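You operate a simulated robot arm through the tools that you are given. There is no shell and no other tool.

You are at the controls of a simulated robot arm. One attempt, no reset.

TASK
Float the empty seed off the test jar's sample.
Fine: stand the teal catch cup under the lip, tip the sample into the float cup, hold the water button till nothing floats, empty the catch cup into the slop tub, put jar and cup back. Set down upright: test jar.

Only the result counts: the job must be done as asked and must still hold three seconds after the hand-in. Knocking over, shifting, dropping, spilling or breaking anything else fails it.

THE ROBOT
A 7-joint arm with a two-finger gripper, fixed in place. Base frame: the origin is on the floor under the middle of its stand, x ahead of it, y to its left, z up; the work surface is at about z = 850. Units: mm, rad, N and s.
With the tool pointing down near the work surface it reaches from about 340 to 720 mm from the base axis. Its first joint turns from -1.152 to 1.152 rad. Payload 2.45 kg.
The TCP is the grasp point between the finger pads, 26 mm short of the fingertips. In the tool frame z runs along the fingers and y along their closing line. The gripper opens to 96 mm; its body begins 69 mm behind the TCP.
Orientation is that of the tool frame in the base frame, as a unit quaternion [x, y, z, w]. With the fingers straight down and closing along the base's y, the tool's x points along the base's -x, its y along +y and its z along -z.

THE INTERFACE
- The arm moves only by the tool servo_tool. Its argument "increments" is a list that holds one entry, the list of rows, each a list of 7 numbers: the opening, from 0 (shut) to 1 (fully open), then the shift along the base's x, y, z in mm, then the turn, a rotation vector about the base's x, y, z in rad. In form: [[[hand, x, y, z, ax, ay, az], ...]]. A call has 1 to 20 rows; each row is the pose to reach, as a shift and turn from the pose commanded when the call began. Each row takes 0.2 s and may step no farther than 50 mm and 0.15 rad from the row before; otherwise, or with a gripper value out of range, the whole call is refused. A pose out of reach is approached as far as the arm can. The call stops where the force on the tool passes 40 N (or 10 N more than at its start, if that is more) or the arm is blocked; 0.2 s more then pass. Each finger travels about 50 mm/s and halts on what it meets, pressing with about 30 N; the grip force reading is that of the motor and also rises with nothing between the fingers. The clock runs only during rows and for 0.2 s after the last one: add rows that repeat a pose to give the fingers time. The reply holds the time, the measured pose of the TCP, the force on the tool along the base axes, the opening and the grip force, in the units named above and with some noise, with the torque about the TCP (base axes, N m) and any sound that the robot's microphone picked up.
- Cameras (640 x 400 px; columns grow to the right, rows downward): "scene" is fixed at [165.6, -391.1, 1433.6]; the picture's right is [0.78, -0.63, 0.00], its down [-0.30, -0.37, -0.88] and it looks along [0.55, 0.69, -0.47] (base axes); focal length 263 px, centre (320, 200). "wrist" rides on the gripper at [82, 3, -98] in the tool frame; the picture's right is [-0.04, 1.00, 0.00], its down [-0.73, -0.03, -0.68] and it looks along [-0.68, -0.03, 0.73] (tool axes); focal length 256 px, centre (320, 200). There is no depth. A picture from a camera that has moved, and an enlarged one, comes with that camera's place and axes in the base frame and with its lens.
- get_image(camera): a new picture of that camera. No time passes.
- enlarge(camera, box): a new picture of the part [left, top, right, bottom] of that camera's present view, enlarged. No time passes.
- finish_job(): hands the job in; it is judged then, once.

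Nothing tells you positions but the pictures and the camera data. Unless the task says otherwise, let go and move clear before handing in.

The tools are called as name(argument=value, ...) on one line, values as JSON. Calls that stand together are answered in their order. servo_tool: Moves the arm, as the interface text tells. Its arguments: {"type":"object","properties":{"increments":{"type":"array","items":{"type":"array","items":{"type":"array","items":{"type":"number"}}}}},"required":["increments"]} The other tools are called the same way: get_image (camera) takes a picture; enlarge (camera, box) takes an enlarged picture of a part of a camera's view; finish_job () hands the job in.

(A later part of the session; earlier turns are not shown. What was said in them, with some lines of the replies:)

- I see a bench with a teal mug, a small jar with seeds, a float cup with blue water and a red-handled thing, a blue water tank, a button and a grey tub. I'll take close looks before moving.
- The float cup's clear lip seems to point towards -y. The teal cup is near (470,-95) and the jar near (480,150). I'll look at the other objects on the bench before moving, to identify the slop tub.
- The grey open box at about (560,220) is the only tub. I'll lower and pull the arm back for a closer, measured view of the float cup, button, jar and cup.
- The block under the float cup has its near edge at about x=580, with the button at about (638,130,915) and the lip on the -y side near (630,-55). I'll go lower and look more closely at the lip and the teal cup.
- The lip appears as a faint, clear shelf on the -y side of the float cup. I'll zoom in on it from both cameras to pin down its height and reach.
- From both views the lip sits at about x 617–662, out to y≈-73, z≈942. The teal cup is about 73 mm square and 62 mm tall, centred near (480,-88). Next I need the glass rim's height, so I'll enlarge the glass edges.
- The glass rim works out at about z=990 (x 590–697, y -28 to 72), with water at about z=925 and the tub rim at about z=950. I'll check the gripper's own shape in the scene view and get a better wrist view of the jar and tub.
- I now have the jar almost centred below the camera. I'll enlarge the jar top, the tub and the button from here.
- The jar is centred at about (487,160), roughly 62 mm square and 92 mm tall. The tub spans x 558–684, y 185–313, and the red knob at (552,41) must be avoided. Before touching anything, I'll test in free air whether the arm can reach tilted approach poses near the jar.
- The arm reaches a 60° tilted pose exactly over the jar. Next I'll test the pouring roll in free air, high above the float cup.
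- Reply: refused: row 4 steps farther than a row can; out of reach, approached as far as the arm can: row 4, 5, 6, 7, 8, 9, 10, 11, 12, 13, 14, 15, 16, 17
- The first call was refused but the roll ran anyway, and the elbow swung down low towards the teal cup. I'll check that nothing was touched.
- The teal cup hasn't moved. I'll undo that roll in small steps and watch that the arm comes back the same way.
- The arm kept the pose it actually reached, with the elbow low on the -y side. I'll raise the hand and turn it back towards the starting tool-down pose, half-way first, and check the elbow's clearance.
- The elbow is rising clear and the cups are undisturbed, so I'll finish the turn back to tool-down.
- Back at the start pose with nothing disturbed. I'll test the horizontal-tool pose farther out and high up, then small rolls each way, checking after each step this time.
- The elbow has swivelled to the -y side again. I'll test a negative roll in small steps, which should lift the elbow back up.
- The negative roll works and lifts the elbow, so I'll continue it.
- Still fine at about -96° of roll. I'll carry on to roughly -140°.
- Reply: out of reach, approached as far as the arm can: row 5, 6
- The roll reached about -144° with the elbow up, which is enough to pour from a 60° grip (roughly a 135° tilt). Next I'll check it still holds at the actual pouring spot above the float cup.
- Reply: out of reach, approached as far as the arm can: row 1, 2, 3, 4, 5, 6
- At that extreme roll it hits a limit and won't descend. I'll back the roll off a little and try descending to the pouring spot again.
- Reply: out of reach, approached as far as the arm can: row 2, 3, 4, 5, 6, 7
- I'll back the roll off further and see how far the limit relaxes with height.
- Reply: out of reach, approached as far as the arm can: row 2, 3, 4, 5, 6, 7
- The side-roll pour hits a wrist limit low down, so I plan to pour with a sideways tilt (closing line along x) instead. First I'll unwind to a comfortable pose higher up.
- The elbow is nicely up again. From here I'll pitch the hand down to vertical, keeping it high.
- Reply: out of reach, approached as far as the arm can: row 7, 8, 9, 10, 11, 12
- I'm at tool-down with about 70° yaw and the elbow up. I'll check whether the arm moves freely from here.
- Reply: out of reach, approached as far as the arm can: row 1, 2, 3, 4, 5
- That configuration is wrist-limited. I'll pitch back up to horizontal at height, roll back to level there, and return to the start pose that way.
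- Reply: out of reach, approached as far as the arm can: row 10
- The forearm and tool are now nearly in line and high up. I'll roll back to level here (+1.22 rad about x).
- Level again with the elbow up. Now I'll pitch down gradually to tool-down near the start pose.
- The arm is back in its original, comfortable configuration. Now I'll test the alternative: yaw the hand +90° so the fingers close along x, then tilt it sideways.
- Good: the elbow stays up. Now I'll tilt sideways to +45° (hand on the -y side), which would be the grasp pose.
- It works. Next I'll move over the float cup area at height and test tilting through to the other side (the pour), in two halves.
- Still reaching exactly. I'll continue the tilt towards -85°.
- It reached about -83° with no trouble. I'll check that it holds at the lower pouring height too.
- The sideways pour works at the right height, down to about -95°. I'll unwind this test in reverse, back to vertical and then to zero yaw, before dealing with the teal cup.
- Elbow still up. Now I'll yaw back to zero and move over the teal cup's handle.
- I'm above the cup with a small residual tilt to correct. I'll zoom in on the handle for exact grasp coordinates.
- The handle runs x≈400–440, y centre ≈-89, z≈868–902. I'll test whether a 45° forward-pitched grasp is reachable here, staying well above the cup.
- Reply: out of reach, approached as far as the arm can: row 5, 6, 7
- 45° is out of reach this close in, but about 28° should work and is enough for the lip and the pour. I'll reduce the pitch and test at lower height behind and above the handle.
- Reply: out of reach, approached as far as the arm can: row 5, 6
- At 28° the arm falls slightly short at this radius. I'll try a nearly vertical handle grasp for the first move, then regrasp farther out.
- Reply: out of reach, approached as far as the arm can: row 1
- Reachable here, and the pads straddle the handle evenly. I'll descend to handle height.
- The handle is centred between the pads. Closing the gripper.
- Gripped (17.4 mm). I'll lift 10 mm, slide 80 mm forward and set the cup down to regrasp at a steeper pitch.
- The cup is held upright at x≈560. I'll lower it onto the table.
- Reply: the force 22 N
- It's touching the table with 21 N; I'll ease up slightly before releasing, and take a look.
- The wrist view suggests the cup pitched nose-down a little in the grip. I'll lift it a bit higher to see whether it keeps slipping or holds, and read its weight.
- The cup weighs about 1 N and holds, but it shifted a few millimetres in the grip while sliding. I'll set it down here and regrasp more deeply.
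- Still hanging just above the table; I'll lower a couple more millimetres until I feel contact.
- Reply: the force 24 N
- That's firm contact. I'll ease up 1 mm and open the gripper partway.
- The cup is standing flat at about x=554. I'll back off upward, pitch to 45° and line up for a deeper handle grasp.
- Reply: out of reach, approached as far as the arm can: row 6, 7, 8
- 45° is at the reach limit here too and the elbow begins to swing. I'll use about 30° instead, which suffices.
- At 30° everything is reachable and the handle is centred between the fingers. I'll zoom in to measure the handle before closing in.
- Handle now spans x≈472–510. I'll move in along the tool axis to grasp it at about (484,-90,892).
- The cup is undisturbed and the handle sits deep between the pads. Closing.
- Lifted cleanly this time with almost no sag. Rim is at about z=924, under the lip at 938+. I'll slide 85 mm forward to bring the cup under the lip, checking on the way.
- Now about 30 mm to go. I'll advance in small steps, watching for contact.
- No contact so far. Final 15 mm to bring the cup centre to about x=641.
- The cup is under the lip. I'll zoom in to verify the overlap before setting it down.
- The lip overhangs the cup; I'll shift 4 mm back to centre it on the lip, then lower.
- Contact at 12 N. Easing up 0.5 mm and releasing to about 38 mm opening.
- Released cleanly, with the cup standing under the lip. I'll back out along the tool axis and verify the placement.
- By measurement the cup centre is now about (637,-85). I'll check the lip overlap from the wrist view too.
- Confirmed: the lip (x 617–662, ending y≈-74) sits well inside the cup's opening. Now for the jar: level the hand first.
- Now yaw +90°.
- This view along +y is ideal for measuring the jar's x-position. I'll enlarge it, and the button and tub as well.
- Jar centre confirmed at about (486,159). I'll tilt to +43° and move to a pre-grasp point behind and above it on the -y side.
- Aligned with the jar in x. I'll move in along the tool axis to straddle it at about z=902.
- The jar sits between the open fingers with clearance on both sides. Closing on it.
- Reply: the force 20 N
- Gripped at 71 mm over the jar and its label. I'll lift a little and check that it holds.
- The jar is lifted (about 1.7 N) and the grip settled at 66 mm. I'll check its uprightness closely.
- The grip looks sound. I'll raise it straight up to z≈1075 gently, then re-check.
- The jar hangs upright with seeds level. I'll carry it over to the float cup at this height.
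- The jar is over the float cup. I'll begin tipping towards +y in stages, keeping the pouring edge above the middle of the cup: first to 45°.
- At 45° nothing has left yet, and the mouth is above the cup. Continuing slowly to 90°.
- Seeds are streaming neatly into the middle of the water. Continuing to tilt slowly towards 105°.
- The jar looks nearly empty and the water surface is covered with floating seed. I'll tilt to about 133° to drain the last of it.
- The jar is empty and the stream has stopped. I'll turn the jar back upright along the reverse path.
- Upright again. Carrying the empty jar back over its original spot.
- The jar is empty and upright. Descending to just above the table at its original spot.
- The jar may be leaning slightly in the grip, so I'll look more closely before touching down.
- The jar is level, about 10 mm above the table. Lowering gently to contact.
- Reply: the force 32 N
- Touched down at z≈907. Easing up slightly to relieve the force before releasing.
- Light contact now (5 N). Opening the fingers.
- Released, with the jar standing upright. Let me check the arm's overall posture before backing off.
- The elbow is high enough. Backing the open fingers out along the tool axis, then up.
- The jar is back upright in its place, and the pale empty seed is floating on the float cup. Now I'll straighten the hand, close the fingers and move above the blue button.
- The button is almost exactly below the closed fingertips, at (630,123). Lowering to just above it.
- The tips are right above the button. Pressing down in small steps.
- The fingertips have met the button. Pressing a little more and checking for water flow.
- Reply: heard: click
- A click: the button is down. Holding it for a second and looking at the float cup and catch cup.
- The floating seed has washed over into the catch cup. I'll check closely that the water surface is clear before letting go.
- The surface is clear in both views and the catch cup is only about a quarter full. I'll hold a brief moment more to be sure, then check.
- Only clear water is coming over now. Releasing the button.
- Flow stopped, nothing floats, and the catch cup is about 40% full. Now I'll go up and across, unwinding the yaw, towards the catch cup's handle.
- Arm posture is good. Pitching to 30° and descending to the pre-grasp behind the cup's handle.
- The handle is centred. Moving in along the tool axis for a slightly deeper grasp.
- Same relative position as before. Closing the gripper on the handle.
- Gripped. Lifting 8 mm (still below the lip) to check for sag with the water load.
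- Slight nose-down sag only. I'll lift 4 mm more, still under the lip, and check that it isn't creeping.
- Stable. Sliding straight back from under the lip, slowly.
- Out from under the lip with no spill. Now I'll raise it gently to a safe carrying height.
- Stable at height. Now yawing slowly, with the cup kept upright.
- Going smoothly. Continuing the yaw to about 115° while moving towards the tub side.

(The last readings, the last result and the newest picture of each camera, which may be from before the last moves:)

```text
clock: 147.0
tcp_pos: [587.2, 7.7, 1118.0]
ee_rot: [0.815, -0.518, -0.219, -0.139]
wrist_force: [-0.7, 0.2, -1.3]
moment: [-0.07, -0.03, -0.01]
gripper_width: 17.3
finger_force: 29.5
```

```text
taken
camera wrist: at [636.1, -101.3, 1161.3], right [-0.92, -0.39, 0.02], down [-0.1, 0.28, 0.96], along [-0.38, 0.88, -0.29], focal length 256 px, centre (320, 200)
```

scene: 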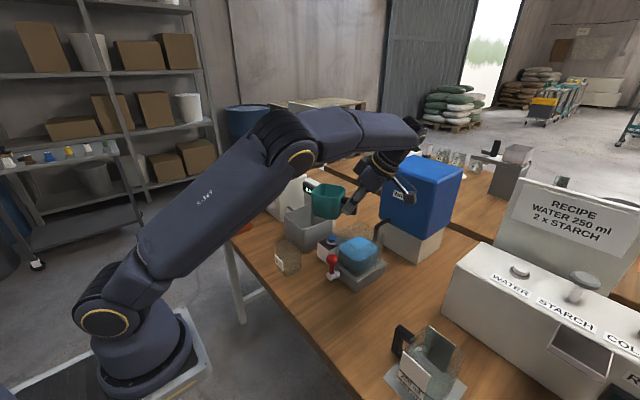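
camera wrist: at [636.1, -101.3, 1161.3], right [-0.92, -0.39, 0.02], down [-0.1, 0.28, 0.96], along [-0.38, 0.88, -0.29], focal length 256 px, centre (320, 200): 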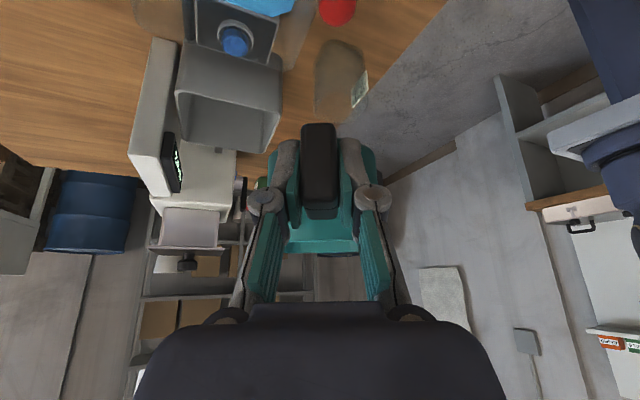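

The yaw is done and the cup is upright, heading towards the tub. I'll carry it over so the pouring edge will sit above the tub.

servo_tool(increments=[[[0, 3, 7, 0, 0, 0, 0], [0, 9, 20, -2, 0, 0, 0], [0, 16, 36, -5, 0, 0, 0], [0, 24, 53, -8, 0, 0, 0], [0, 32, 70, -12, 0, 0, 0], [0, 40, 88, -16, 0, 0, 0], [0, 47, 104, -20, 0, 0, 0], [0, 51, 114, -23, 0, 0, 0], [0, 53, 118, -23, 0, 0, 0], [0, 53, 118, -23, 0, 0, 0]]])

get_image(camera="scene")

enlarge(camera="scene", box=[250, 130, 410, 260])

get_image(camera="wrist")

```text
clock: 149.2
tcp_pos: [640.7, 126.6, 1094.6]
ee_rot: [0.815, -0.518, -0.22, -0.139]
wrist_force: [0.1, 0.3, -1.2]
moment: [-0.09, -0.02, 0.0]
gripper_width: 17.4
finger_force: 30.3
```

```text
taken
```

scene: 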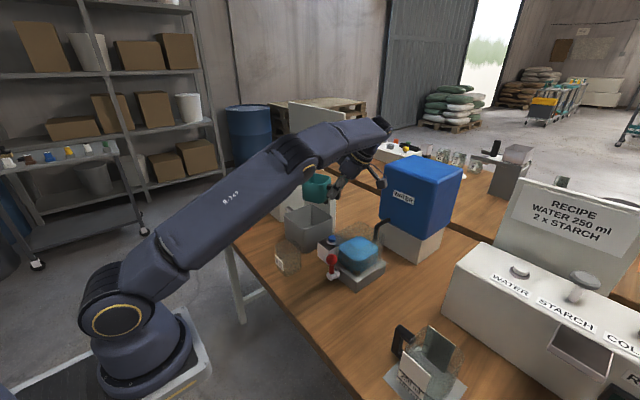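

```text
3.08 times, centred on (330, 195) of scene
camera zoom: at [165.7, -391.0, 1433.6], right [0.78, -0.63, 0.0], down [-0.3, -0.37, -0.88], along [0.55, 0.69, -0.47], focal length 810 px, centre (289, 215)
```

zoom: 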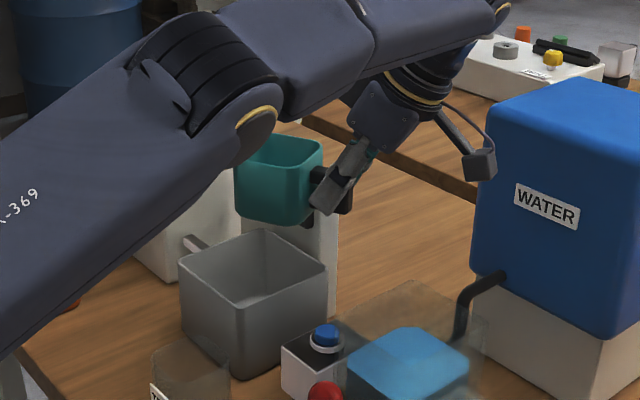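

```text
taken
camera wrist: at [689.0, 17.2, 1138.5], right [-0.92, -0.39, 0.02], down [-0.1, 0.28, 0.96], along [-0.38, 0.88, -0.29], focal length 256 px, centre (320, 200)
```

wrist: 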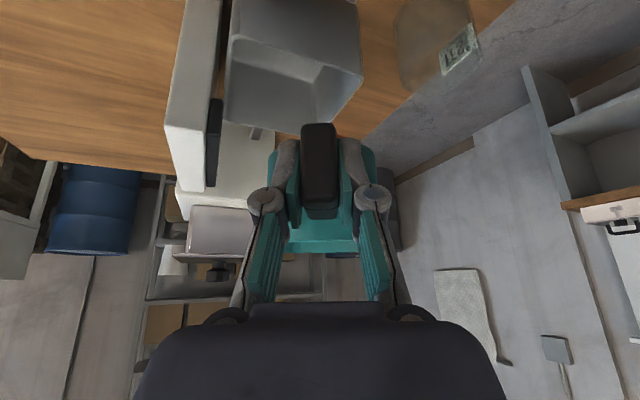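

The cup is over the tub. I'll start tilting towards the tub slowly, first to 45°.

servo_tool(increments=[[[0, 3, 3, -1, -0.079, -0.0372, 0], [0, 6, 6.5, -2, -0.158, -0.0743, 0], [0, 9.5, 10.5, -3, -0.2369, -0.1115, 0], [0, 12, 13, -4, -0.3158, -0.1486, 0], [0, 12.8, 15, -4, -0.3948, -0.1858, 0], [0, 12.5, 17.7, -4, -0.4738, -0.223, 0], [0, 11, 21, -4, -0.5527, -0.2601, 0], [0, 9.5, 25, -4, -0.6317, -0.2973, 0], [0, 7, 29, -4, -0.7106, -0.3344, 0]]])

enlarge(camera="scene", box=[250, 130, 410, 260])

get_image(camera="wrist")

```text
clock: 151.2
tcp_pos: [647.8, 154.5, 1091.1]
ee_rot: [0.837, -0.532, 0.11, 0.069]
wrist_force: [0.2, 0.0, -1.6]
moment: [-0.02, -0.03, 0.03]
gripper_width: 17.4
finger_force: 30.1
```

```text
3.08 times, centred on (330, 195) of scene
camera zoom: at [165.6, -391.1, 1433.6], right [0.78, -0.63, 0.0], down [-0.3, -0.37, -0.88], along [0.55, 0.69, -0.47], focal length 810 px, centre (289, 215)
```

zoom: 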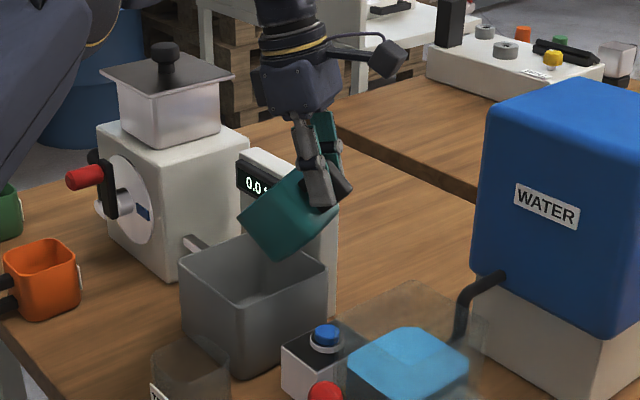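

```text
taken
camera wrist: at [668.1, 105.6, 1206.5], right [-0.92, -0.39, -0.01], down [-0.35, 0.81, 0.47], along [-0.17, 0.44, -0.88], focal length 256 px, centre (320, 200)
```

wrist: 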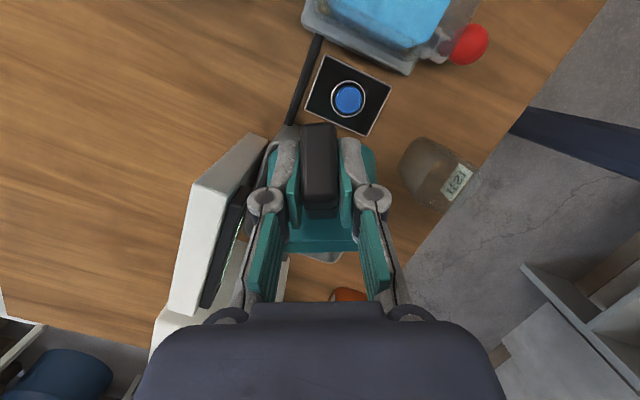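

At 45° nothing has spilled. Continuing slowly to 75°, keeping the edge over the tub.

servo_tool(increments=[[[0, -2.3, 5.2, 0, -0.079, -0.0372, 0], [0, -5, 10.8, 0, -0.158, -0.0743, 0], [0, -7.9, 17.1, 0, -0.2369, -0.1115, 0], [0, -11, 23.7, 0, -0.3158, -0.1486, 0], [0, -14.3, 30.7, 0, -0.3948, -0.1858, 0], [0, -17.9, 38.2, 0, -0.4738, -0.223, 0]]])

enlarge(camera="scene", box=[250, 130, 410, 260])

```text
clock: 152.6
tcp_pos: [629.1, 193.7, 1090.3]
ee_rot: [0.78, -0.496, 0.323, 0.204]
wrist_force: [-0.4, -0.4, -1.3]
moment: [-0.01, -0.01, -0.03]
gripper_width: 17.2
finger_force: 30.4
```

```text
3.08 times, centred on (330, 195) of scene
camera zoom: at [165.6, -391.1, 1433.6], right [0.78, -0.63, 0.0], down [-0.3, -0.37, -0.88], along [0.55, 0.69, -0.47], focal length 810 px, centre (289, 215)
```

zoom: 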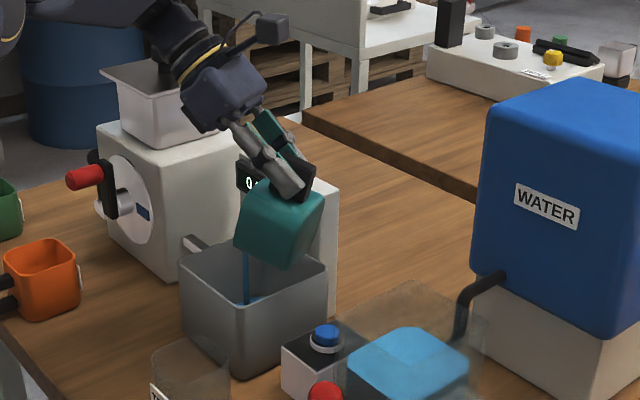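

Water is streaming into the tub. Continuing to about 105° to empty it.

servo_tool(increments=[[[0, -3.6, 7.8, 0, -0.079, -0.0372, 0], [0, -7.4, 15.9, 0, -0.158, -0.0743, 0], [0, -11.3, 24.1, 0, -0.2369, -0.1115, 0], [0, -15.2, 32.5, 0, -0.3158, -0.1486, 0], [0, -19.2, 40.9, 0, -0.3948, -0.1858, 0], [0, -23.2, 49.4, 0, -0.4738, -0.223, 0], [0, -23.2, 49.4, 0, -0.4738, -0.223, 0]]])

enlarge(camera="scene", box=[250, 130, 410, 260])

get_image(camera="scene")

```text
clock: 154.2
tcp_pos: [606.3, 242.9, 1091.1]
ee_rot: [0.67, -0.426, 0.514, 0.326]
wrist_force: [-0.6, 0.1, -1.5]
moment: [0.04, 0.06, -0.03]
gripper_width: 17.1
finger_force: 29.6
```

```text
3.08 times, centred on (330, 195) of scene
camera zoom: at [165.6, -391.0, 1433.6], right [0.78, -0.63, 0.0], down [-0.3, -0.37, -0.88], along [0.55, 0.69, -0.47], focal length 810 px, centre (289, 215)
```

zoom: 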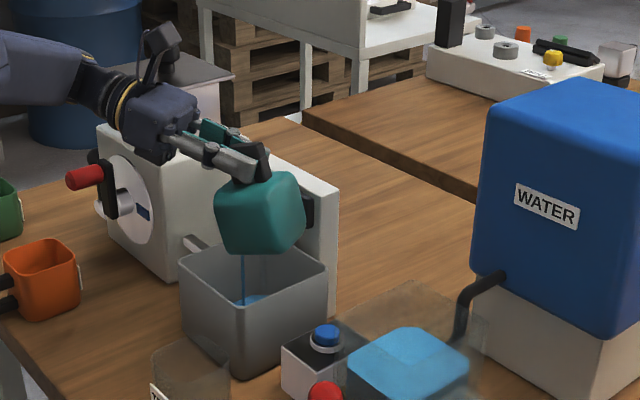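

```text
taken
```

scene: 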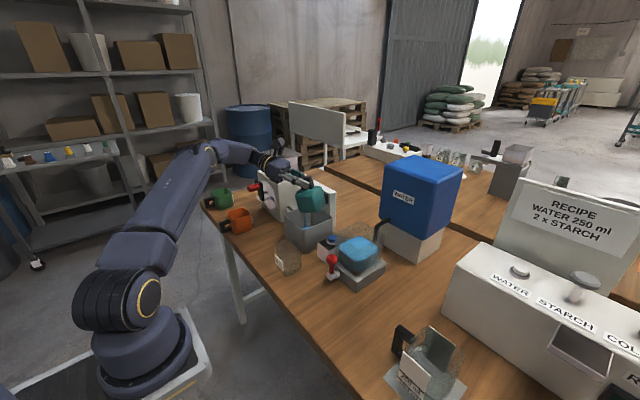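

Nearly empty. I'll tilt a little further (115°), raised slightly for clearance, and hold until the stream stops.

servo_tool(increments=[[[0, -4, 8.5, 7, -0.079, -0.0372, 0], [0, -7.9, 16.8, 15, -0.158, -0.0743, 0], [0, -7.9, 16.8, 15, -0.158, -0.0743, 0], [0, -7.9, 16.8, 15, -0.158, -0.0743, 0], [0, -7.9, 16.8, 15, -0.158, -0.0743, 0], [0, -7.9, 16.8, 15, -0.158, -0.0743, 0]]])

enlarge(camera="scene", box=[250, 130, 410, 260])

get_image(camera="wrist")

```text
clock: 155.6
tcp_pos: [599.2, 260.1, 1105.6]
ee_rot: [0.623, -0.396, 0.569, 0.362]
wrist_force: [-0.4, 0.0, -0.9]
moment: [0.04, 0.04, -0.02]
gripper_width: 17.2
finger_force: 29.9
```

```text
3.08 times, centred on (330, 195) of scene
camera zoom: at [165.6, -391.0, 1433.6], right [0.78, -0.63, 0.0], down [-0.3, -0.37, -0.88], along [0.55, 0.69, -0.47], focal length 810 px, centre (289, 215)
```

zoom: 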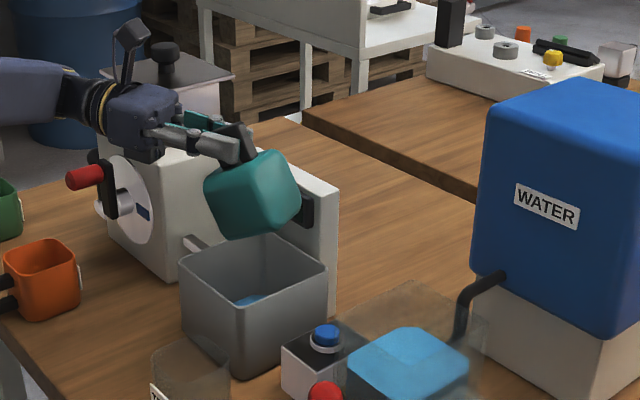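

```text
taken
camera wrist: at [557.6, 340.9, 1196.2], right [-0.91, -0.42, -0.04], down [-0.29, 0.68, -0.67], along [0.31, -0.59, -0.74], focal length 256 px, centre (320, 200)
```

wrist: 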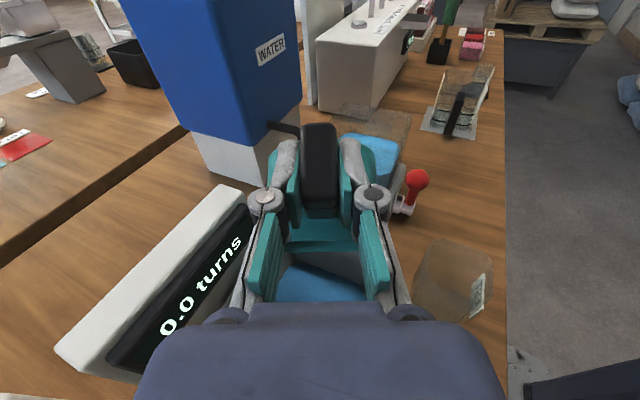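

The stream has stopped and the reading is back to the empty cup's weight. A final 6° of tilt with a short hold to make sure it's fully drained.

servo_tool(increments=[[[0, -4, 8.5, 8, -0.095, -0.0447, 0], [0, -4, 8.5, 8, -0.095, -0.0447, 0], [0, -4, 8.5, 8, -0.095, -0.0447, 0], [0, -4, 8.5, 8, -0.095, -0.0447, 0]]])

enlarge(camera="scene", box=[270, 150, 370, 260])

```text
clock: 156.6
tcp_pos: [594.9, 267.4, 1114.3]
ee_rot: [0.593, -0.377, 0.601, 0.382]
wrist_force: [-0.1, -0.3, -0.9]
moment: [0.03, -0.01, 0.01]
gripper_width: 17.3
finger_force: 29.8
```

```text
3.64 times, centred on (320, 205) of scene
camera zoom: at [165.6, -391.0, 1433.6], right [0.78, -0.63, 0.0], down [-0.3, -0.37, -0.88], along [0.55, 0.69, -0.47], focal length 957 px, centre (320, 182)
```

zoom: 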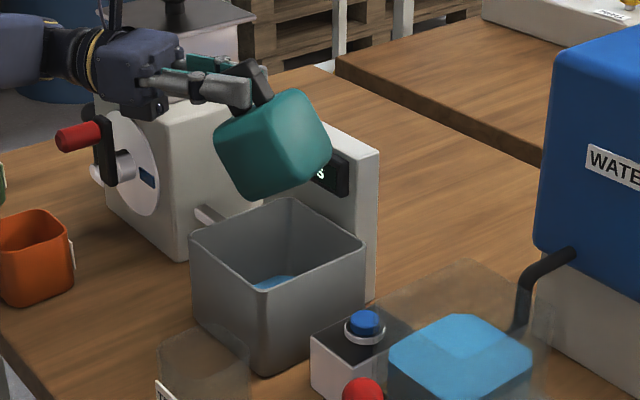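

Fully drained. Now turning the cup back upright along the reverse path.

servo_tool(increments=[[[0, 5, -10.6, -2, 0.1194, 0.0562, 0], [0, 10.9, -23.3, -4, 0.2389, 0.1124, 0], [0, 17, -36.2, -6, 0.3583, 0.1686, 0], [0, 22.9, -48.7, -8, 0.4778, 0.2248, 0], [0, 28.8, -61.3, -10, 0.5972, 0.281, 0], [0, 34.4, -73.3, -10, 0.7166, 0.3372, 0], [0, 39.7, -84.4, -10, 0.8361, 0.3934, 0], [0, 44.6, -94.8, -10, 0.9555, 0.4497, 0], [0, 48.9, -103.9, -10, 1.075, 0.5059, 0], [0, 52.6, -111.9, -10, 1.1944, 0.5621, 0], [0, 55.7, -118.5, -10, 1.3138, 0.6183, 0], [0, 58, -123.6, -10, 1.4333, 0.6745, 0], [0, 57, -127, -10, 1.5527, 0.7307, 0], [0, 53, -132, -10, 1.6721, 0.7869, 0], [0, 49, -137, -10, 1.7916, 0.8431, 0], [0, 45, -142, -10, 1.911, 0.8993, 0], [0, 45, -142, -10, 1.911, 0.8993, 0]]])

get_image(camera="scene")

```text
clock: 160.2
tcp_pos: [638.5, 124.4, 1103.5]
ee_rot: [0.815, -0.517, -0.22, -0.139]
wrist_force: [-0.2, 0.2, -0.2]
moment: [-0.03, -0.04, 0.0]
gripper_width: 17.2
finger_force: 29.8
```

```text
taken
```

scene: 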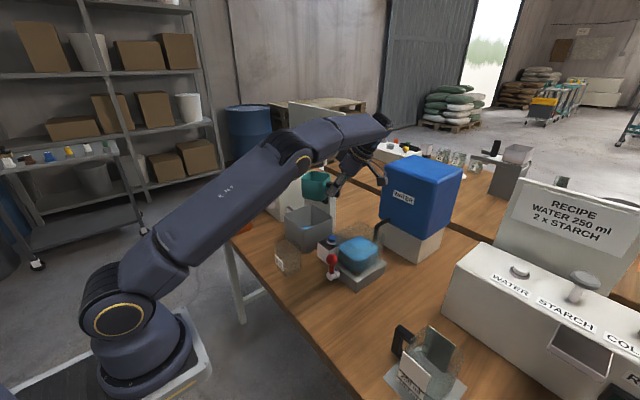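

Upright again. I'll peek inside the cup to confirm it's empty and level.

enlarge(camera="scene", box=[290, 160, 370, 260])

get_image(camera="wrist")

```text
4.00 times, centred on (330, 210) of scene
camera zoom: at [165.6, -391.1, 1433.6], right [0.78, -0.63, 0.0], down [-0.3, -0.37, -0.88], along [0.55, 0.69, -0.47], focal length 1053 px, centre (280, 160)
```

zoom: 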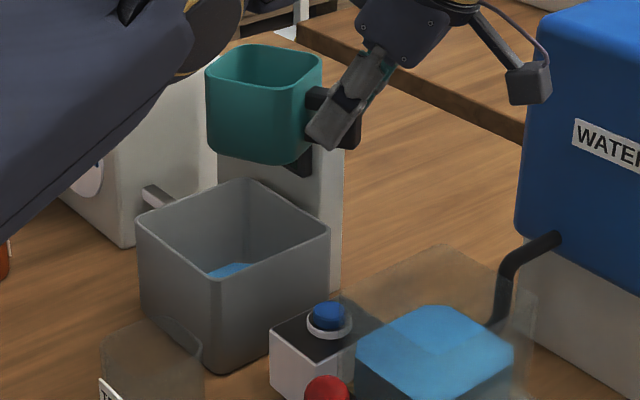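

```text
taken
camera wrist: at [688.2, 16.4, 1147.1], right [-0.92, -0.39, 0.02], down [-0.1, 0.28, 0.96], along [-0.38, 0.88, -0.29], focal length 256 px, centre (320, 200)
```

wrist: 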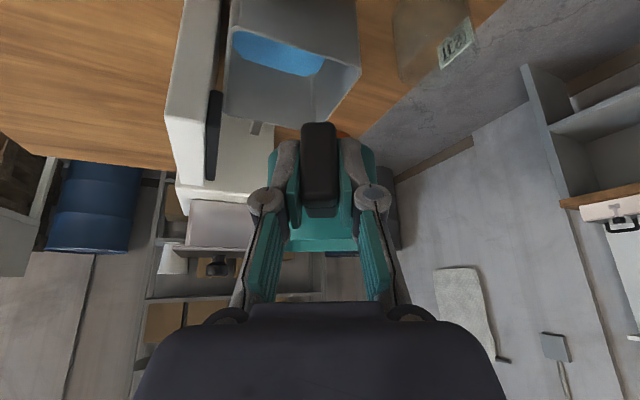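

The cup is empty and the slop is in the tub. Now carrying the cup back the way it came.

servo_tool(increments=[[[0, -8, -18, 5, 0, 0, 0], [0, -18, -40, 10, 0, 0, 0], [0, -28, -63, 14, 0, 0, 0], [0, -39, -87, 14, 0, 0, 0], [0, -48, -107, 14, 0, 0, 0], [0, -52, -117, 14, 0, 0, 0], [0, -52, -117, 14, 0, 0, 0]]])

servo_tool(increments=[[[0, -3, -6, 0, 0, 0, -0.1], [0, -8, -12, 0, 0, 0, -0.2], [0, -13, -18, 0, 0, 0, -0.3], [0, -18, -24, 0, 0, 0, -0.4], [0, -23, -30, 0, 0, 0, -0.5], [0, -28, -36, 0, 0, 0, -0.6], [0, -33, -42, 0, 0, 0, -0.7], [0, -38, -48, 0, 0, 0, -0.8], [0, -43, -56, 0, 0, 0, -0.9], [0, -48, -62, 0, 0, 0, -1.005], [0, -48, -62, 0, 0, 0, -1.005]]])

get_image(camera="scene")

```text
clock: 161.8
tcp_pos: [585.7, 8.1, 1118.0]
ee_rot: [0.816, -0.517, -0.22, -0.139]
wrist_force: [0.7, -0.4, -0.5]
moment: [-0.02, -0.02, 0.01]
gripper_width: 17.2
finger_force: 30.0
```

```text
clock: 164.2
tcp_pos: [539.0, -53.6, 1117.7]
ee_rot: [-0.464, 0.847, 0.125, 0.228]
wrist_force: [0.4, 0.3, -1.0]
moment: [-0.05, 0.02, 0.01]
gripper_width: 17.1
finger_force: 29.9
```

```text
taken
```

scene: 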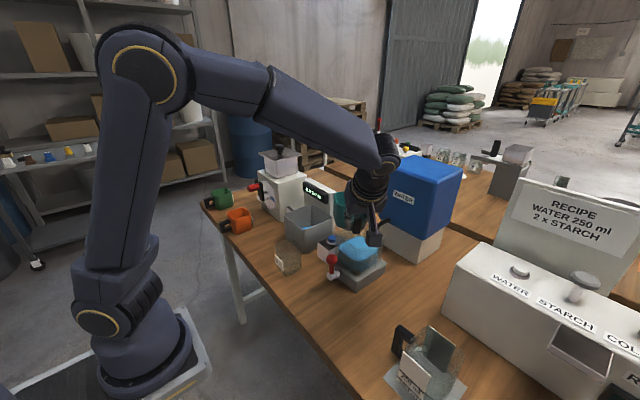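

Mirrors the outbound path well. Finishing the yaw back to zero.

servo_tool(increments=[[[0, -3, -4, 0, 0, 0, -0.1], [0, -7, -8, 0, 0, 0, -0.2], [0, -11, -12, 0, 0, 0, -0.3], [0, -15, -16, 0, 0, 0, -0.4], [0, -19, -20, 0, 0, 0, -0.5], [0, -23, -24, 0, 0, 0, -0.6], [0, -27, -28, 0, 0, 0, -0.7], [0, -31, -32, -4, 0, 0, -0.8], [0, -35, -34, -8, 0, 0, -0.9], [0, -39, -35, -13, 0, 0, -1.0], [0, -39, -35, -13, 0, 0, -1.0]]])

get_image(camera="scene")

get_image(camera="wrist")

```text
clock: 166.6
tcp_pos: [500.1, -87.5, 1104.6]
ee_rot: [0.0, 0.965, 0.0, 0.26]
wrist_force: [-0.1, 0.4, -0.4]
moment: [-0.02, 0.06, 0.03]
gripper_width: 16.9
finger_force: 29.9
```

```text
taken
```

scene: 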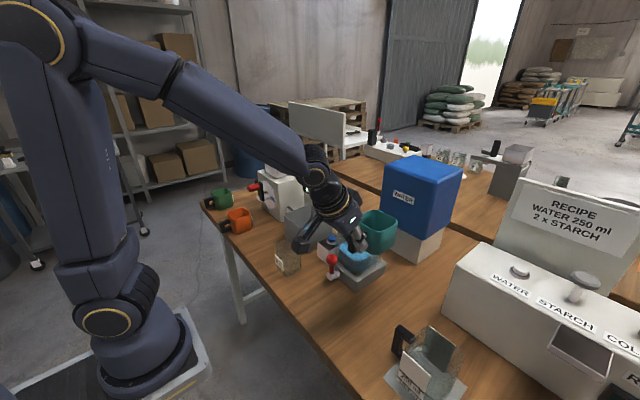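

```text
taken
camera wrist: at [380.9, -84.6, 1148.2], right [0.03, 1.0, 0.02], down [0.29, -0.03, 0.96], along [0.96, -0.02, -0.29], focal length 256 px, centre (320, 200)
```

wrist: 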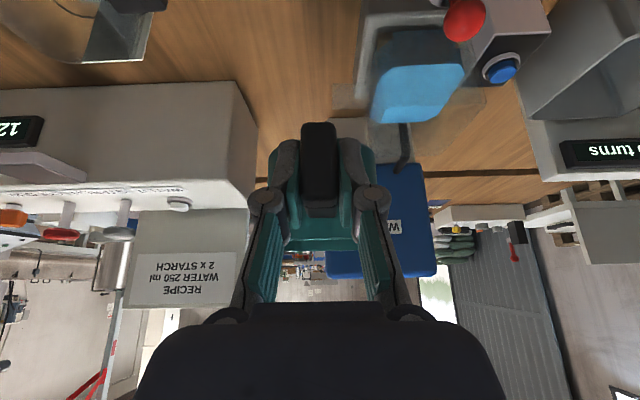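

Everything's level. I'll descend to about 20 mm above table height at x≈487, then slide back towards the cup's original place.

servo_tool(increments=[[[0, -4, -1, -30, 0, 0, 0], [0, -8, -2, -65, 0, 0, 0], [0, -12, -2, -100, 0, 0, 0], [0, -13, -2, -135, 0, 0, 0], [0, -13, -2, -165, 0, 0, 0], [0, -13, -2, -185, 0, 0, 0], [0, -13, -2, -192, 0, 0, 0], [0, -13, -2, -192, 0, 0, 0]]])

enlarge(camera="scene", box=[300, 220, 420, 330])

```text
clock: 168.4
tcp_pos: [486.7, -90.5, 913.9]
ee_rot: [-0.001, 0.966, 0.0, 0.26]
wrist_force: [0.1, -0.1, -1.2]
moment: [-0.02, 0.04, 0.0]
gripper_width: 16.9
finger_force: 30.0
```

```text
3.64 times, centred on (360, 275) of scene
camera zoom: at [165.6, -391.1, 1433.6], right [0.78, -0.63, 0.0], down [-0.3, -0.37, -0.88], along [0.55, 0.69, -0.47], focal length 957 px, centre (174, -73)
```

zoom: 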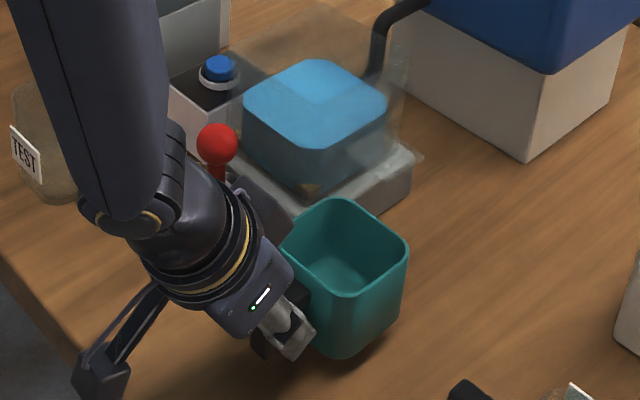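

The cup is visibly empty. Sliding back in x, watching for the reach limit.

servo_tool(increments=[[[0, -10, 0, 0, 0, 0, 0], [0, -22, 0, 0, 0, 0, 0], [0, -34, 0, 0, 0, 0, 0], [0, -46, 0, 0, 0, 0, 0], [0, -46, 0, 0, 0, 0, 0]]])

```text
clock: 169.6
tcp_pos: [441.3, -90.8, 912.8]
ee_rot: [-0.002, 0.966, 0.0, 0.26]
wrist_force: [0.5, 0.2, 0.3]
moment: [0.05, 0.0, 0.03]
gripper_width: 17.4
finger_force: 29.9
```

servo_tool(increments=[[[0, -6, 0, 0, 0, 0, 0], [0, -12, 0, 0, 0, 0, 0], [0, -12, 0, 0, 0, 0, 0]]])

```text
clock: 170.4
tcp_pos: [430.1, -90.9, 912.4]
ee_rot: [-0.002, 0.966, 0.0, 0.26]
wrist_force: [-0.3, 0.4, -0.5]
moment: [-0.01, 0.06, 0.01]
gripper_width: 17.0
finger_force: 29.9
```

servo_tool(increments=[[[0, -5, 0, 0, 0, 0, 0], [0, -10, 0, 0, 0, 0, 0], [0, -10, 0, 0, 0, 0, 0]]])

```text
clock: 171.2
tcp_pos: [429.4, -94.6, 910.6]
ee_rot: [-0.003, 0.966, 0.002, 0.259]
wrist_force: [0.4, -0.5, -0.7]
moment: [0.01, 0.05, 0.04]
gripper_width: 17.2
finger_force: 30.1
out of reach, approached as far as the arm can: row 1, 2, 3
```

That's the limit at this pitch (x≈430). I'll set the cup down here, then regrasp nearly vertical to move it the last few centimetres.

servo_tool(increments=[[[0, 8, 4, 2, 0, 0, 0], [0, 10, 4, 2, 0, 0, 0], [0, 10, 4, -6, 0, 0, 0], [0, 10, 4, -12, 0, 0, 0], [0, 10, 4, -15.5, 0, 0, 0], [0, 10, 4, -15.5, 0, 0, 0]]])

```text
clock: 172.6
tcp_pos: [438.6, -90.0, 895.2]
ee_rot: [-0.003, 0.966, 0.002, 0.26]
wrist_force: [0.5, -0.8, -0.6]
moment: [0.02, 0.07, 0.02]
gripper_width: 17.2
finger_force: 29.3
```

servo_tool(increments=[[[0, 0, 0, -1, 0, 0, 0], [0, 0, 0, -2, 0, 0, 0], [0, 0, 0, -2, 0, 0, 0]]])

```text
clock: 173.4
tcp_pos: [438.8, -89.9, 894.5]
ee_rot: [-0.003, 0.966, 0.001, 0.26]
wrist_force: [0.3, -1.0, -0.5]
moment: [-0.04, 0.05, 0.01]
gripper_width: 17.1
finger_force: 29.9
```

servo_tool(increments=[[[0, 0, 0, -0.8, 0, 0, 0], [0, 0, 0, -1.6, 0, 0, 0], [0, 0, 0, -1.6, 0, 0, 0]]])

```text
clock: 174.2
tcp_pos: [440.8, -91.1, 892.6]
ee_rot: [-0.002, 0.965, 0.0, 0.261]
wrist_force: [-0.7, -0.4, 10.2]
moment: [-0.02, -0.79, 0.0]
gripper_width: 17.2
finger_force: 30.5
```

Contact. Easing slightly and releasing.

servo_tool(increments=[[[0, 0, 0, 0.5, 0, 0, 0], [0.2, 0, 0, 0.5, 0, 0, 0], [0.4, 0, 0, 0.5, 0, 0, 0], [0.45, 0, 0, 0.5, 0, 0, 0], [0.45, 0, 0, 0.5, 0, 0, 0]]])

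get_image(camera="wrist")

enlarge(camera="scene", box=[290, 240, 400, 340])

```text
clock: 175.4
tcp_pos: [439.0, -90.1, 893.9]
ee_rot: [-0.001, 0.965, 0.0, 0.261]
wrist_force: [0.1, 0.4, 0.1]
moment: [-0.02, -0.01, -0.02]
gripper_width: 43.1
finger_force: 0.0
```

```text
taken
camera wrist: at [319.6, -86.6, 936.8], right [0.03, 1.0, 0.02], down [0.29, -0.03, 0.96], along [0.96, -0.02, -0.29], focal length 256 px, centre (320, 200)
```

wrist: 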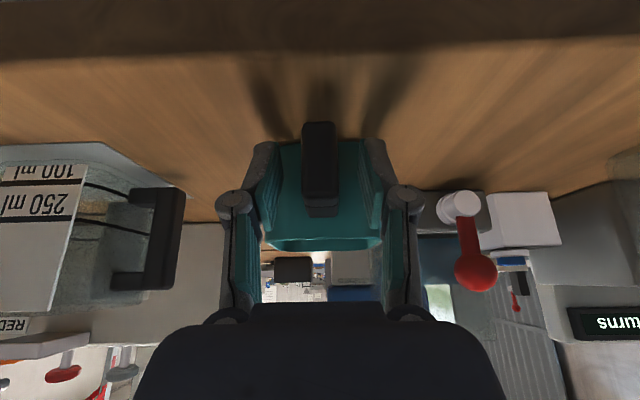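

```text
4.00 times, centred on (345, 290) of scene
camera zoom: at [165.6, -391.1, 1433.6], right [0.78, -0.63, 0.0], down [-0.3, -0.37, -0.88], along [0.55, 0.69, -0.47], focal length 1053 px, centre (220, -160)
```

zoom: 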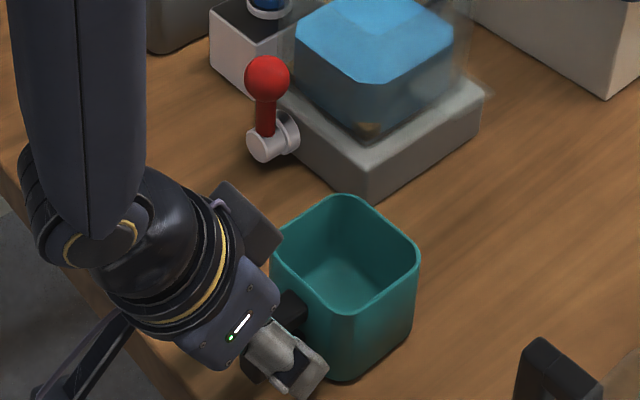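

The cup stands flat and empty. I'll lift the open fingers straight up off the handle and re-pitch to near vertical.

servo_tool(increments=[[[0.45, 0, 0, 20, 0, 0, 0], [0.45, 0, 0, 45, 0, 0, 0], [0.45, 0, 0, 70, 0, 0, 0], [0.45, 0, 0, 75, 0, 0.13, 0], [0.45, 0, 0, 75, 0, 0.26, 0], [0.45, 0, 0, 72, 0, 0.375, 0], [0.45, 0, 0, 72, 0, 0.375, 0]]])

get_image(camera="wrist")

enlarge(camera="scene", box=[290, 240, 400, 340])

```text
clock: 177.0
tcp_pos: [438.0, -90.7, 965.1]
ee_rot: [-0.002, 0.997, 0.001, 0.074]
wrist_force: [0.1, -0.4, 0.4]
moment: [0.0, -0.02, 0.03]
gripper_width: 43.3
finger_force: 0.1
```

```text
taken
camera wrist: at [343.8, -86.5, 1049.5], right [0.04, 1.0, 0.01], down [0.62, -0.03, 0.78], along [0.78, -0.02, -0.62], focal length 256 px, centre (320, 200)
```

wrist: 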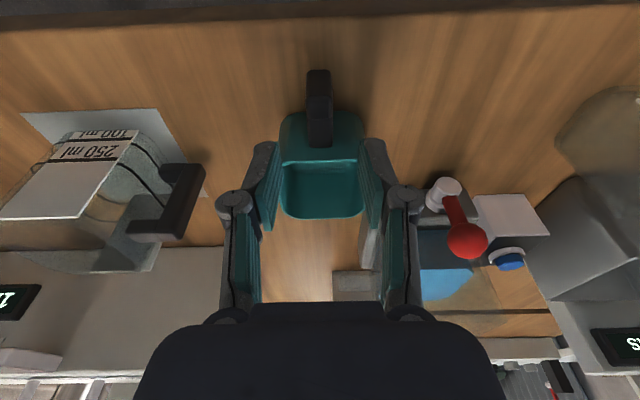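

```text
4.00 times, centred on (345, 290) of scene
camera zoom: at [165.6, -391.0, 1433.6], right [0.78, -0.63, 0.0], down [-0.3, -0.37, -0.88], along [0.55, 0.69, -0.47], focal length 1053 px, centre (220, -160)
```

zoom: 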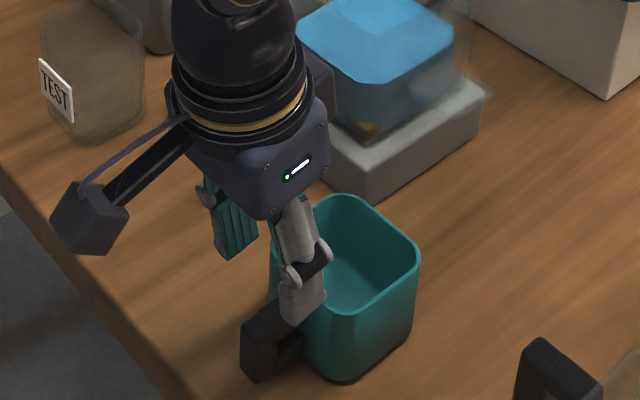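

Handle outer end is at x≈427. Descending for the final regrasp.

servo_tool(increments=[[[0.45, 1, 0.3, -25, 0, 0, 0], [0.45, 3, 0.3, -50, 0, 0, 0], [0.45, 4, 0.3, -66, 0, 0, 0], [0.45, 4, 0.3, -73.5, 0, 0, 0], [0.45, 4, 0.3, -73.5, 0, 0, 0]]])

servo_tool(increments=[[[0.3, 0, 0, 0, 0, 0, 0], [0.15, 0, 0, 0, 0, 0, 0], [0, 0, 0, 0, 0, 0, 0], [0, 0, 0, 0, 0, 0, 0], [0, 0, 0, 0, 0, 0, 0]]])

get_image(camera="wrist")

```text
clock: 178.2
tcp_pos: [442.1, -90.5, 892.0]
ee_rot: [-0.002, 0.997, 0.001, 0.076]
wrist_force: [-0.5, 0.9, 1.1]
moment: [0.04, -0.01, 0.03]
gripper_width: 42.9
finger_force: 0.1
```

```text
clock: 179.4
tcp_pos: [442.6, -90.5, 892.5]
ee_rot: [-0.002, 0.997, 0.001, 0.076]
wrist_force: [0.2, 0.5, -0.1]
moment: [-0.01, -0.01, 0.02]
gripper_width: 17.1
finger_force: 29.5
```

```text
taken
camera wrist: at [347.8, -86.3, 975.8], right [0.04, 1.0, 0.01], down [0.62, -0.03, 0.78], along [0.78, -0.02, -0.62], focal length 256 px, centre (320, 200)
```

wrist: 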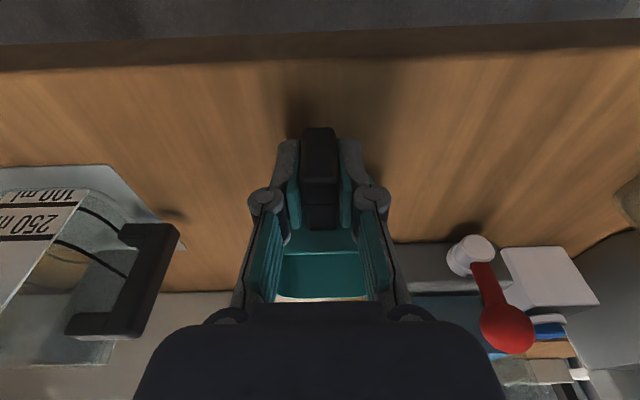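

Identical relative pose to my very first grasp, so moving the TCP back to x≈412.2 restores the original spot. Lifting 25 mm and moving back.

servo_tool(increments=[[[0, 0, 0, 8, 0, 0, 0], [0, 0, 0, 18, 0, 0, 0], [0, 0, 0, 25, 0, 0, 0], [0, -8, 0, 25, 0, 0, 0], [0, -16, 0, 25, 0, 0, 0], [0, -24, 0, 25, 0, 0, 0], [0, -30, 0, 25, 0, 0, 0], [0, -30, 0, 25, 0, 0, 0]]])

get_image(camera="wrist")

enlarge(camera="scene", box=[290, 250, 400, 350])

```text
clock: 181.2
tcp_pos: [413.9, -89.6, 915.9]
ee_rot: [-0.002, 0.997, 0.001, 0.076]
wrist_force: [-0.2, 0.0, -0.7]
moment: [0.03, 0.04, -0.04]
gripper_width: 17.4
finger_force: 30.2
```

```text
taken
camera wrist: at [318.2, -86.2, 1001.2], right [0.04, 1.0, 0.01], down [0.62, -0.03, 0.78], along [0.78, -0.02, -0.62], focal length 256 px, centre (320, 200)
```

wrist: 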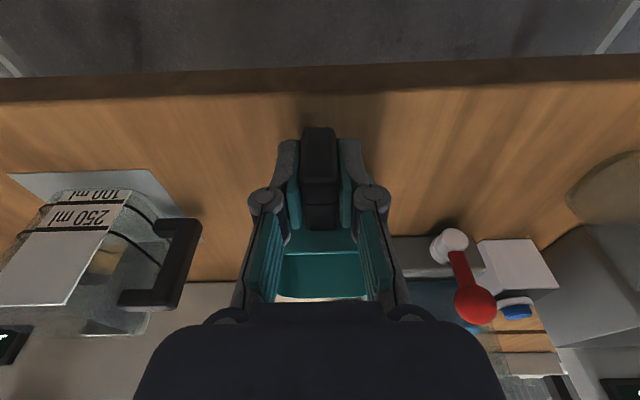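

```text
4.00 times, centred on (345, 300) of scene
camera zoom: at [165.6, -391.1, 1433.6], right [0.78, -0.63, 0.0], down [-0.3, -0.37, -0.88], along [0.55, 0.69, -0.47], focal length 1053 px, centre (220, -200)
```

zoom: 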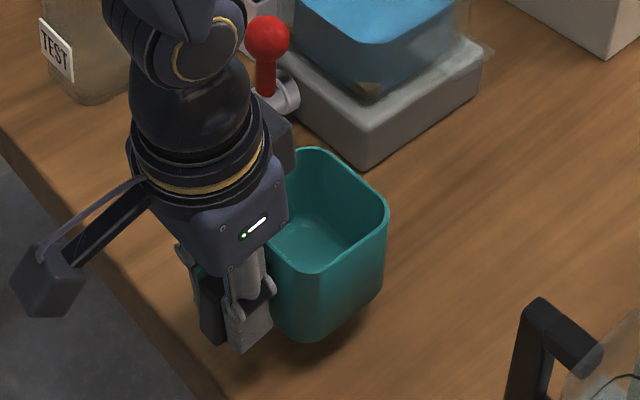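

No sag. Lowering onto the original spot.

servo_tool(increments=[[[0, -0.5, 0, -8, 0, 0, 0], [0, -0.5, 0, -16, 0, 0, 0], [0, -0.5, 0, -21, 0, 0, 0], [0, -0.5, 0, -22.5, 0, 0, 0], [0, -0.5, 0, -22.5, 0, 0, 0]]])

```text
clock: 182.4
tcp_pos: [412.4, -88.9, 893.6]
ee_rot: [-0.002, 0.997, 0.001, 0.075]
wrist_force: [-0.4, -0.2, -0.9]
moment: [-0.01, 0.06, 0.01]
gripper_width: 17.4
finger_force: 30.1
```

servo_tool(increments=[[[0, 0, 0, -0.8, 0, 0, 0], [0, 0, 0, -1.6, 0, 0, 0], [0, 0, 0, -1.6, 0, 0, 0]]])

```text
clock: 183.2
tcp_pos: [413.2, -89.3, 891.5]
ee_rot: [-0.002, 0.997, 0.0, 0.075]
wrist_force: [0.5, 1.1, -1.6]
moment: [-0.03, 0.04, 0.0]
gripper_width: 17.1
finger_force: 29.5
```

servo_tool(increments=[[[0, 0, 0, -0.8, 0, 0, 0], [0, 0, 0, -1.4, 0, 0, 0], [0, 0, 0, -1.4, 0, 0, 0]]])

```text
clock: 184.0
tcp_pos: [414.0, -90.6, 890.5]
ee_rot: [-0.003, 0.997, 0.001, 0.077]
wrist_force: [-3.6, 0.4, 10.5]
moment: [0.03, -0.27, 0.01]
gripper_width: 17.0
finger_force: 30.0
```

Contact. Easing 0.5 mm and releasing the cup.

servo_tool(increments=[[[0, 0, 0, 0.6, 0, 0, 0], [0.2, 0, 0, 0.6, 0, 0, 0], [0.4, 0, 0, 0.6, 0, 0, 0], [0.5, 0, 0, 0.6, 0, 0, 0], [0.5, 0, 0, 0.6, 0, 0, 0]]])

get_image(camera="wrist")

```text
clock: 185.2
tcp_pos: [412.0, -89.1, 890.0]
ee_rot: [-0.002, 0.997, 0.001, 0.076]
wrist_force: [-0.1, 0.6, -0.5]
moment: [0.0, 0.02, 0.01]
gripper_width: 48.0
finger_force: 0.0
```

```text
taken
camera wrist: at [317.3, -85.9, 975.9], right [0.04, 1.0, 0.01], down [0.62, -0.03, 0.78], along [0.78, -0.02, -0.62], focal length 256 px, centre (320, 200)
```

wrist: 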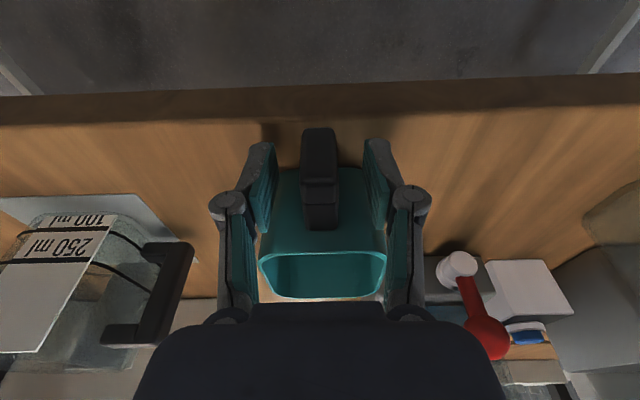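

Matches the initial view of the cup at its spot. Raising the hand straight up and clear.

servo_tool(increments=[[[0.5, 0, 0, 25, 0, 0, 0], [0.5, 0, 0, 55, 0, 0, 0], [0.5, 0, 0, 90, 0, 0, 0], [0.5, 0, 10, 135, 0, 0.05, 0], [0.5, 0, 25, 180, 0, 0.1, 0], [0.6, 5, 45, 225, 0, 0.15, 0], [0.8, 10, 65, 270, 0, 0.15, 0], [1, 15, 85, 310, 0, 0.15, 0], [1, 18, 105, 350, 0, 0.15, 0], [1, 20, 125, 390, 0, 0.15, 0], [1, 20, 141, 430, 0, 0.15, 0], [1, 20, 141, 450, 0, 0.15, 0]]])

get_image(camera="scene")

get_image(camera="wrist")

enlarge(camera="scene", box=[260, 200, 420, 345])

```text
clock: 187.8
tcp_pos: [432.3, 51.0, 1341.2]
ee_rot: [-0.001, 1.0, 0.001, 0.001]
wrist_force: [-0.3, -0.2, -0.1]
moment: [-0.01, 0.0, -0.01]
gripper_width: 95.9
finger_force: 0.0
```

```text
taken
```

scene: 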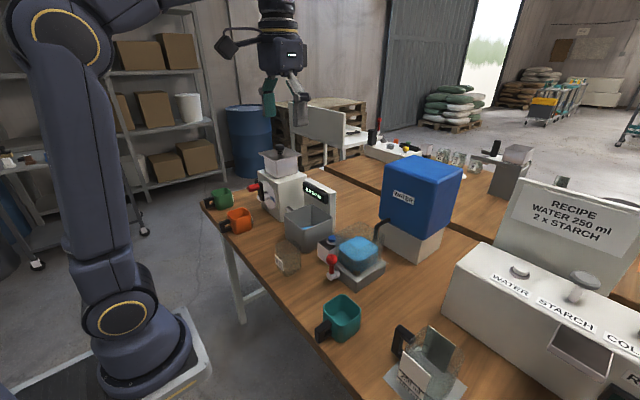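

```text
taken
camera wrist: at [351.5, 54.2, 1439.4], right [0.04, 1.0, 0.0], down [0.73, -0.03, 0.68], along [0.68, -0.02, -0.73], focal length 256 px, centre (320, 200)
```

wrist: 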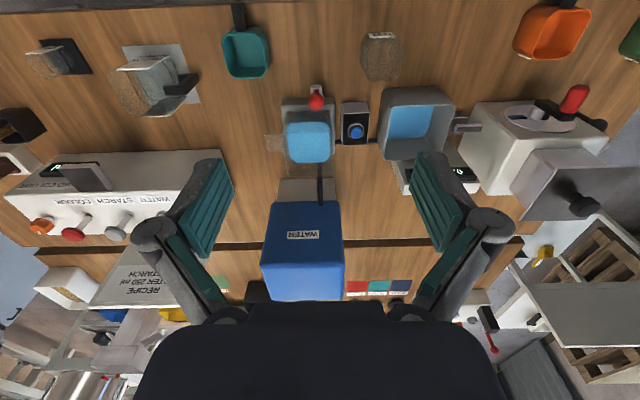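

```text
2.76 times, centred on (340, 272) of scene
camera zoom: at [165.6, -391.0, 1433.6], right [0.78, -0.63, 0.0], down [-0.3, -0.37, -0.88], along [0.55, 0.69, -0.47], focal length 726 px, centre (265, 0)
```

zoom: 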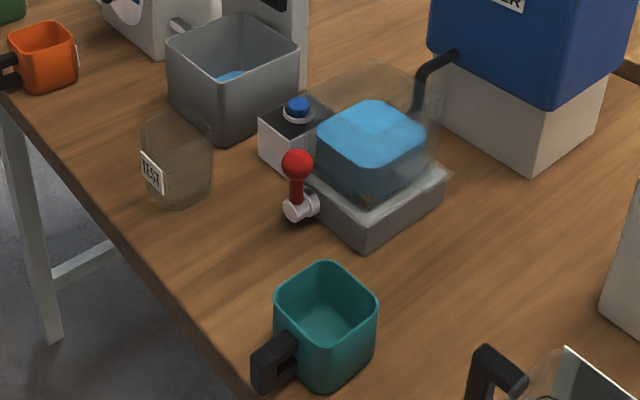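

The scene matches the starting layout, with the arm clear. A final close look at the jar, float cup, catch cup and table for leftovers or spills.

enlarge(camera="wrist", box=[200, 10, 480, 185])

enlarge(camera="scene", box=[265, 225, 325, 280])

enlarge(camera="scene", box=[325, 220, 395, 285])

enlarge(camera="scene", box=[305, 285, 385, 345])

```text
2.29 times, centred on (340, 98) of wrist
camera zoom: at [351.5, 54.2, 1439.4], right [0.04, 1.0, 0.0], down [0.73, -0.03, 0.68], along [0.68, -0.02, -0.73], focal length 585 px, centre (274, 434)
```

zoom: 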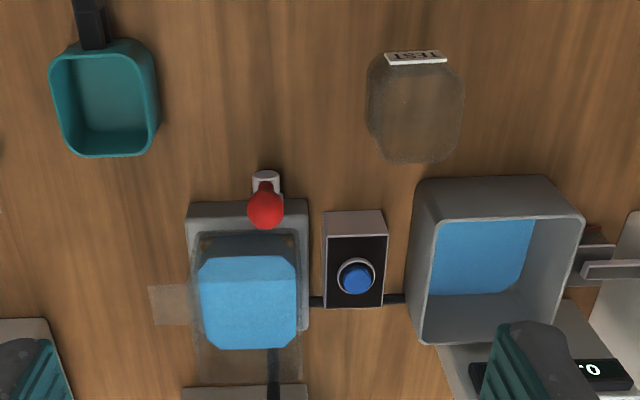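

```text
7.27 times, centred on (295, 252) of scene
camera zoom: at [165.6, -391.0, 1433.6], right [0.78, -0.63, 0.0], down [-0.3, -0.37, -0.88], along [0.55, 0.69, -0.47], focal length 1914 px, centre (502, -182)
```

zoom: 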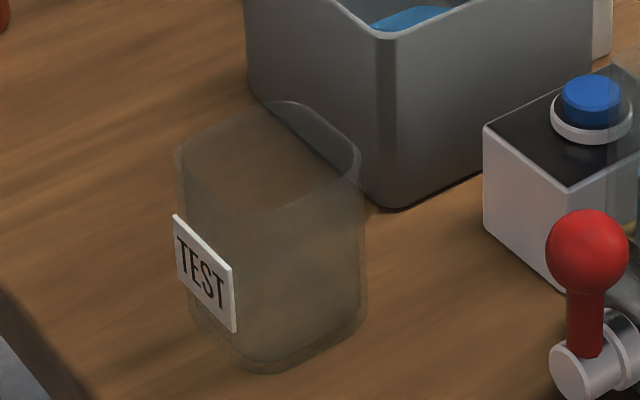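

```text
6.15 times, centred on (360, 252) of scene
camera zoom: at [165.6, -391.0, 1433.6], right [0.78, -0.63, 0.0], down [-0.3, -0.37, -0.88], along [0.55, 0.69, -0.47], focal length 1619 px, centre (74, -123)
```

zoom: 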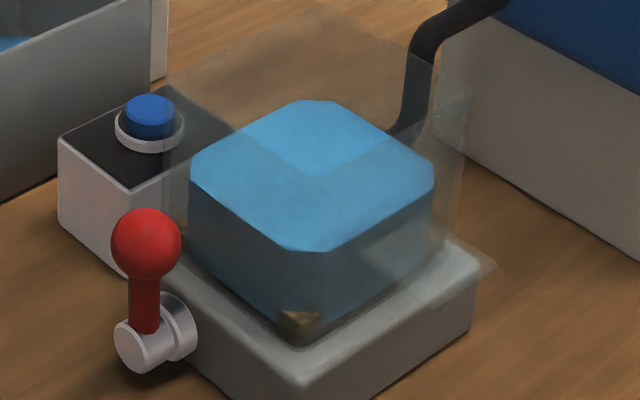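

```text
6.67 times, centred on (345, 315) of scene
camera zoom: at [165.6, -391.0, 1433.6], right [0.78, -0.63, 0.0], down [-0.3, -0.37, -0.88], along [0.55, 0.69, -0.47], focal length 1754 px, centre (153, -567)
```

zoom: 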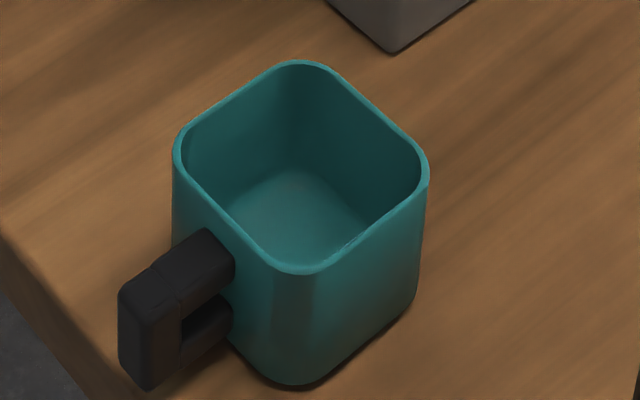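

Everything checks out:
- **Jar:** empty, upright and back in place.
- **Float cup:** only the sunken seed is left and nothing floats.
- **Teal cup:** empty and back on its original spot.
- **Slop:** in the grey tub, with nothing spilled on the table.
- **Arm:** clear of everything.

Handing in.

finish_job()

```text
The job is handed in.
```

I've handed the job in. The sample's empty seed is floated off and everything is back in place:

- **Float cup:** the whole sample went in, and I held the water button until nothing floated. Only the seed that sank is left.
- **Slop tub:** I took the grey open box to be the tub, as it was the only one on the bench. The catch cup's water and floated seed were tipped into it.
- **Test jar:** it is empty and standing upright where it started, within a few millimetres.
- **Teal catch cup:** it is empty and back on its original spot.

I saw no spills on the table, and nothing else looked knocked or shifted in the final pictures. The hand is empty and clear of everything. The hand-in was accepted, but no result came back.
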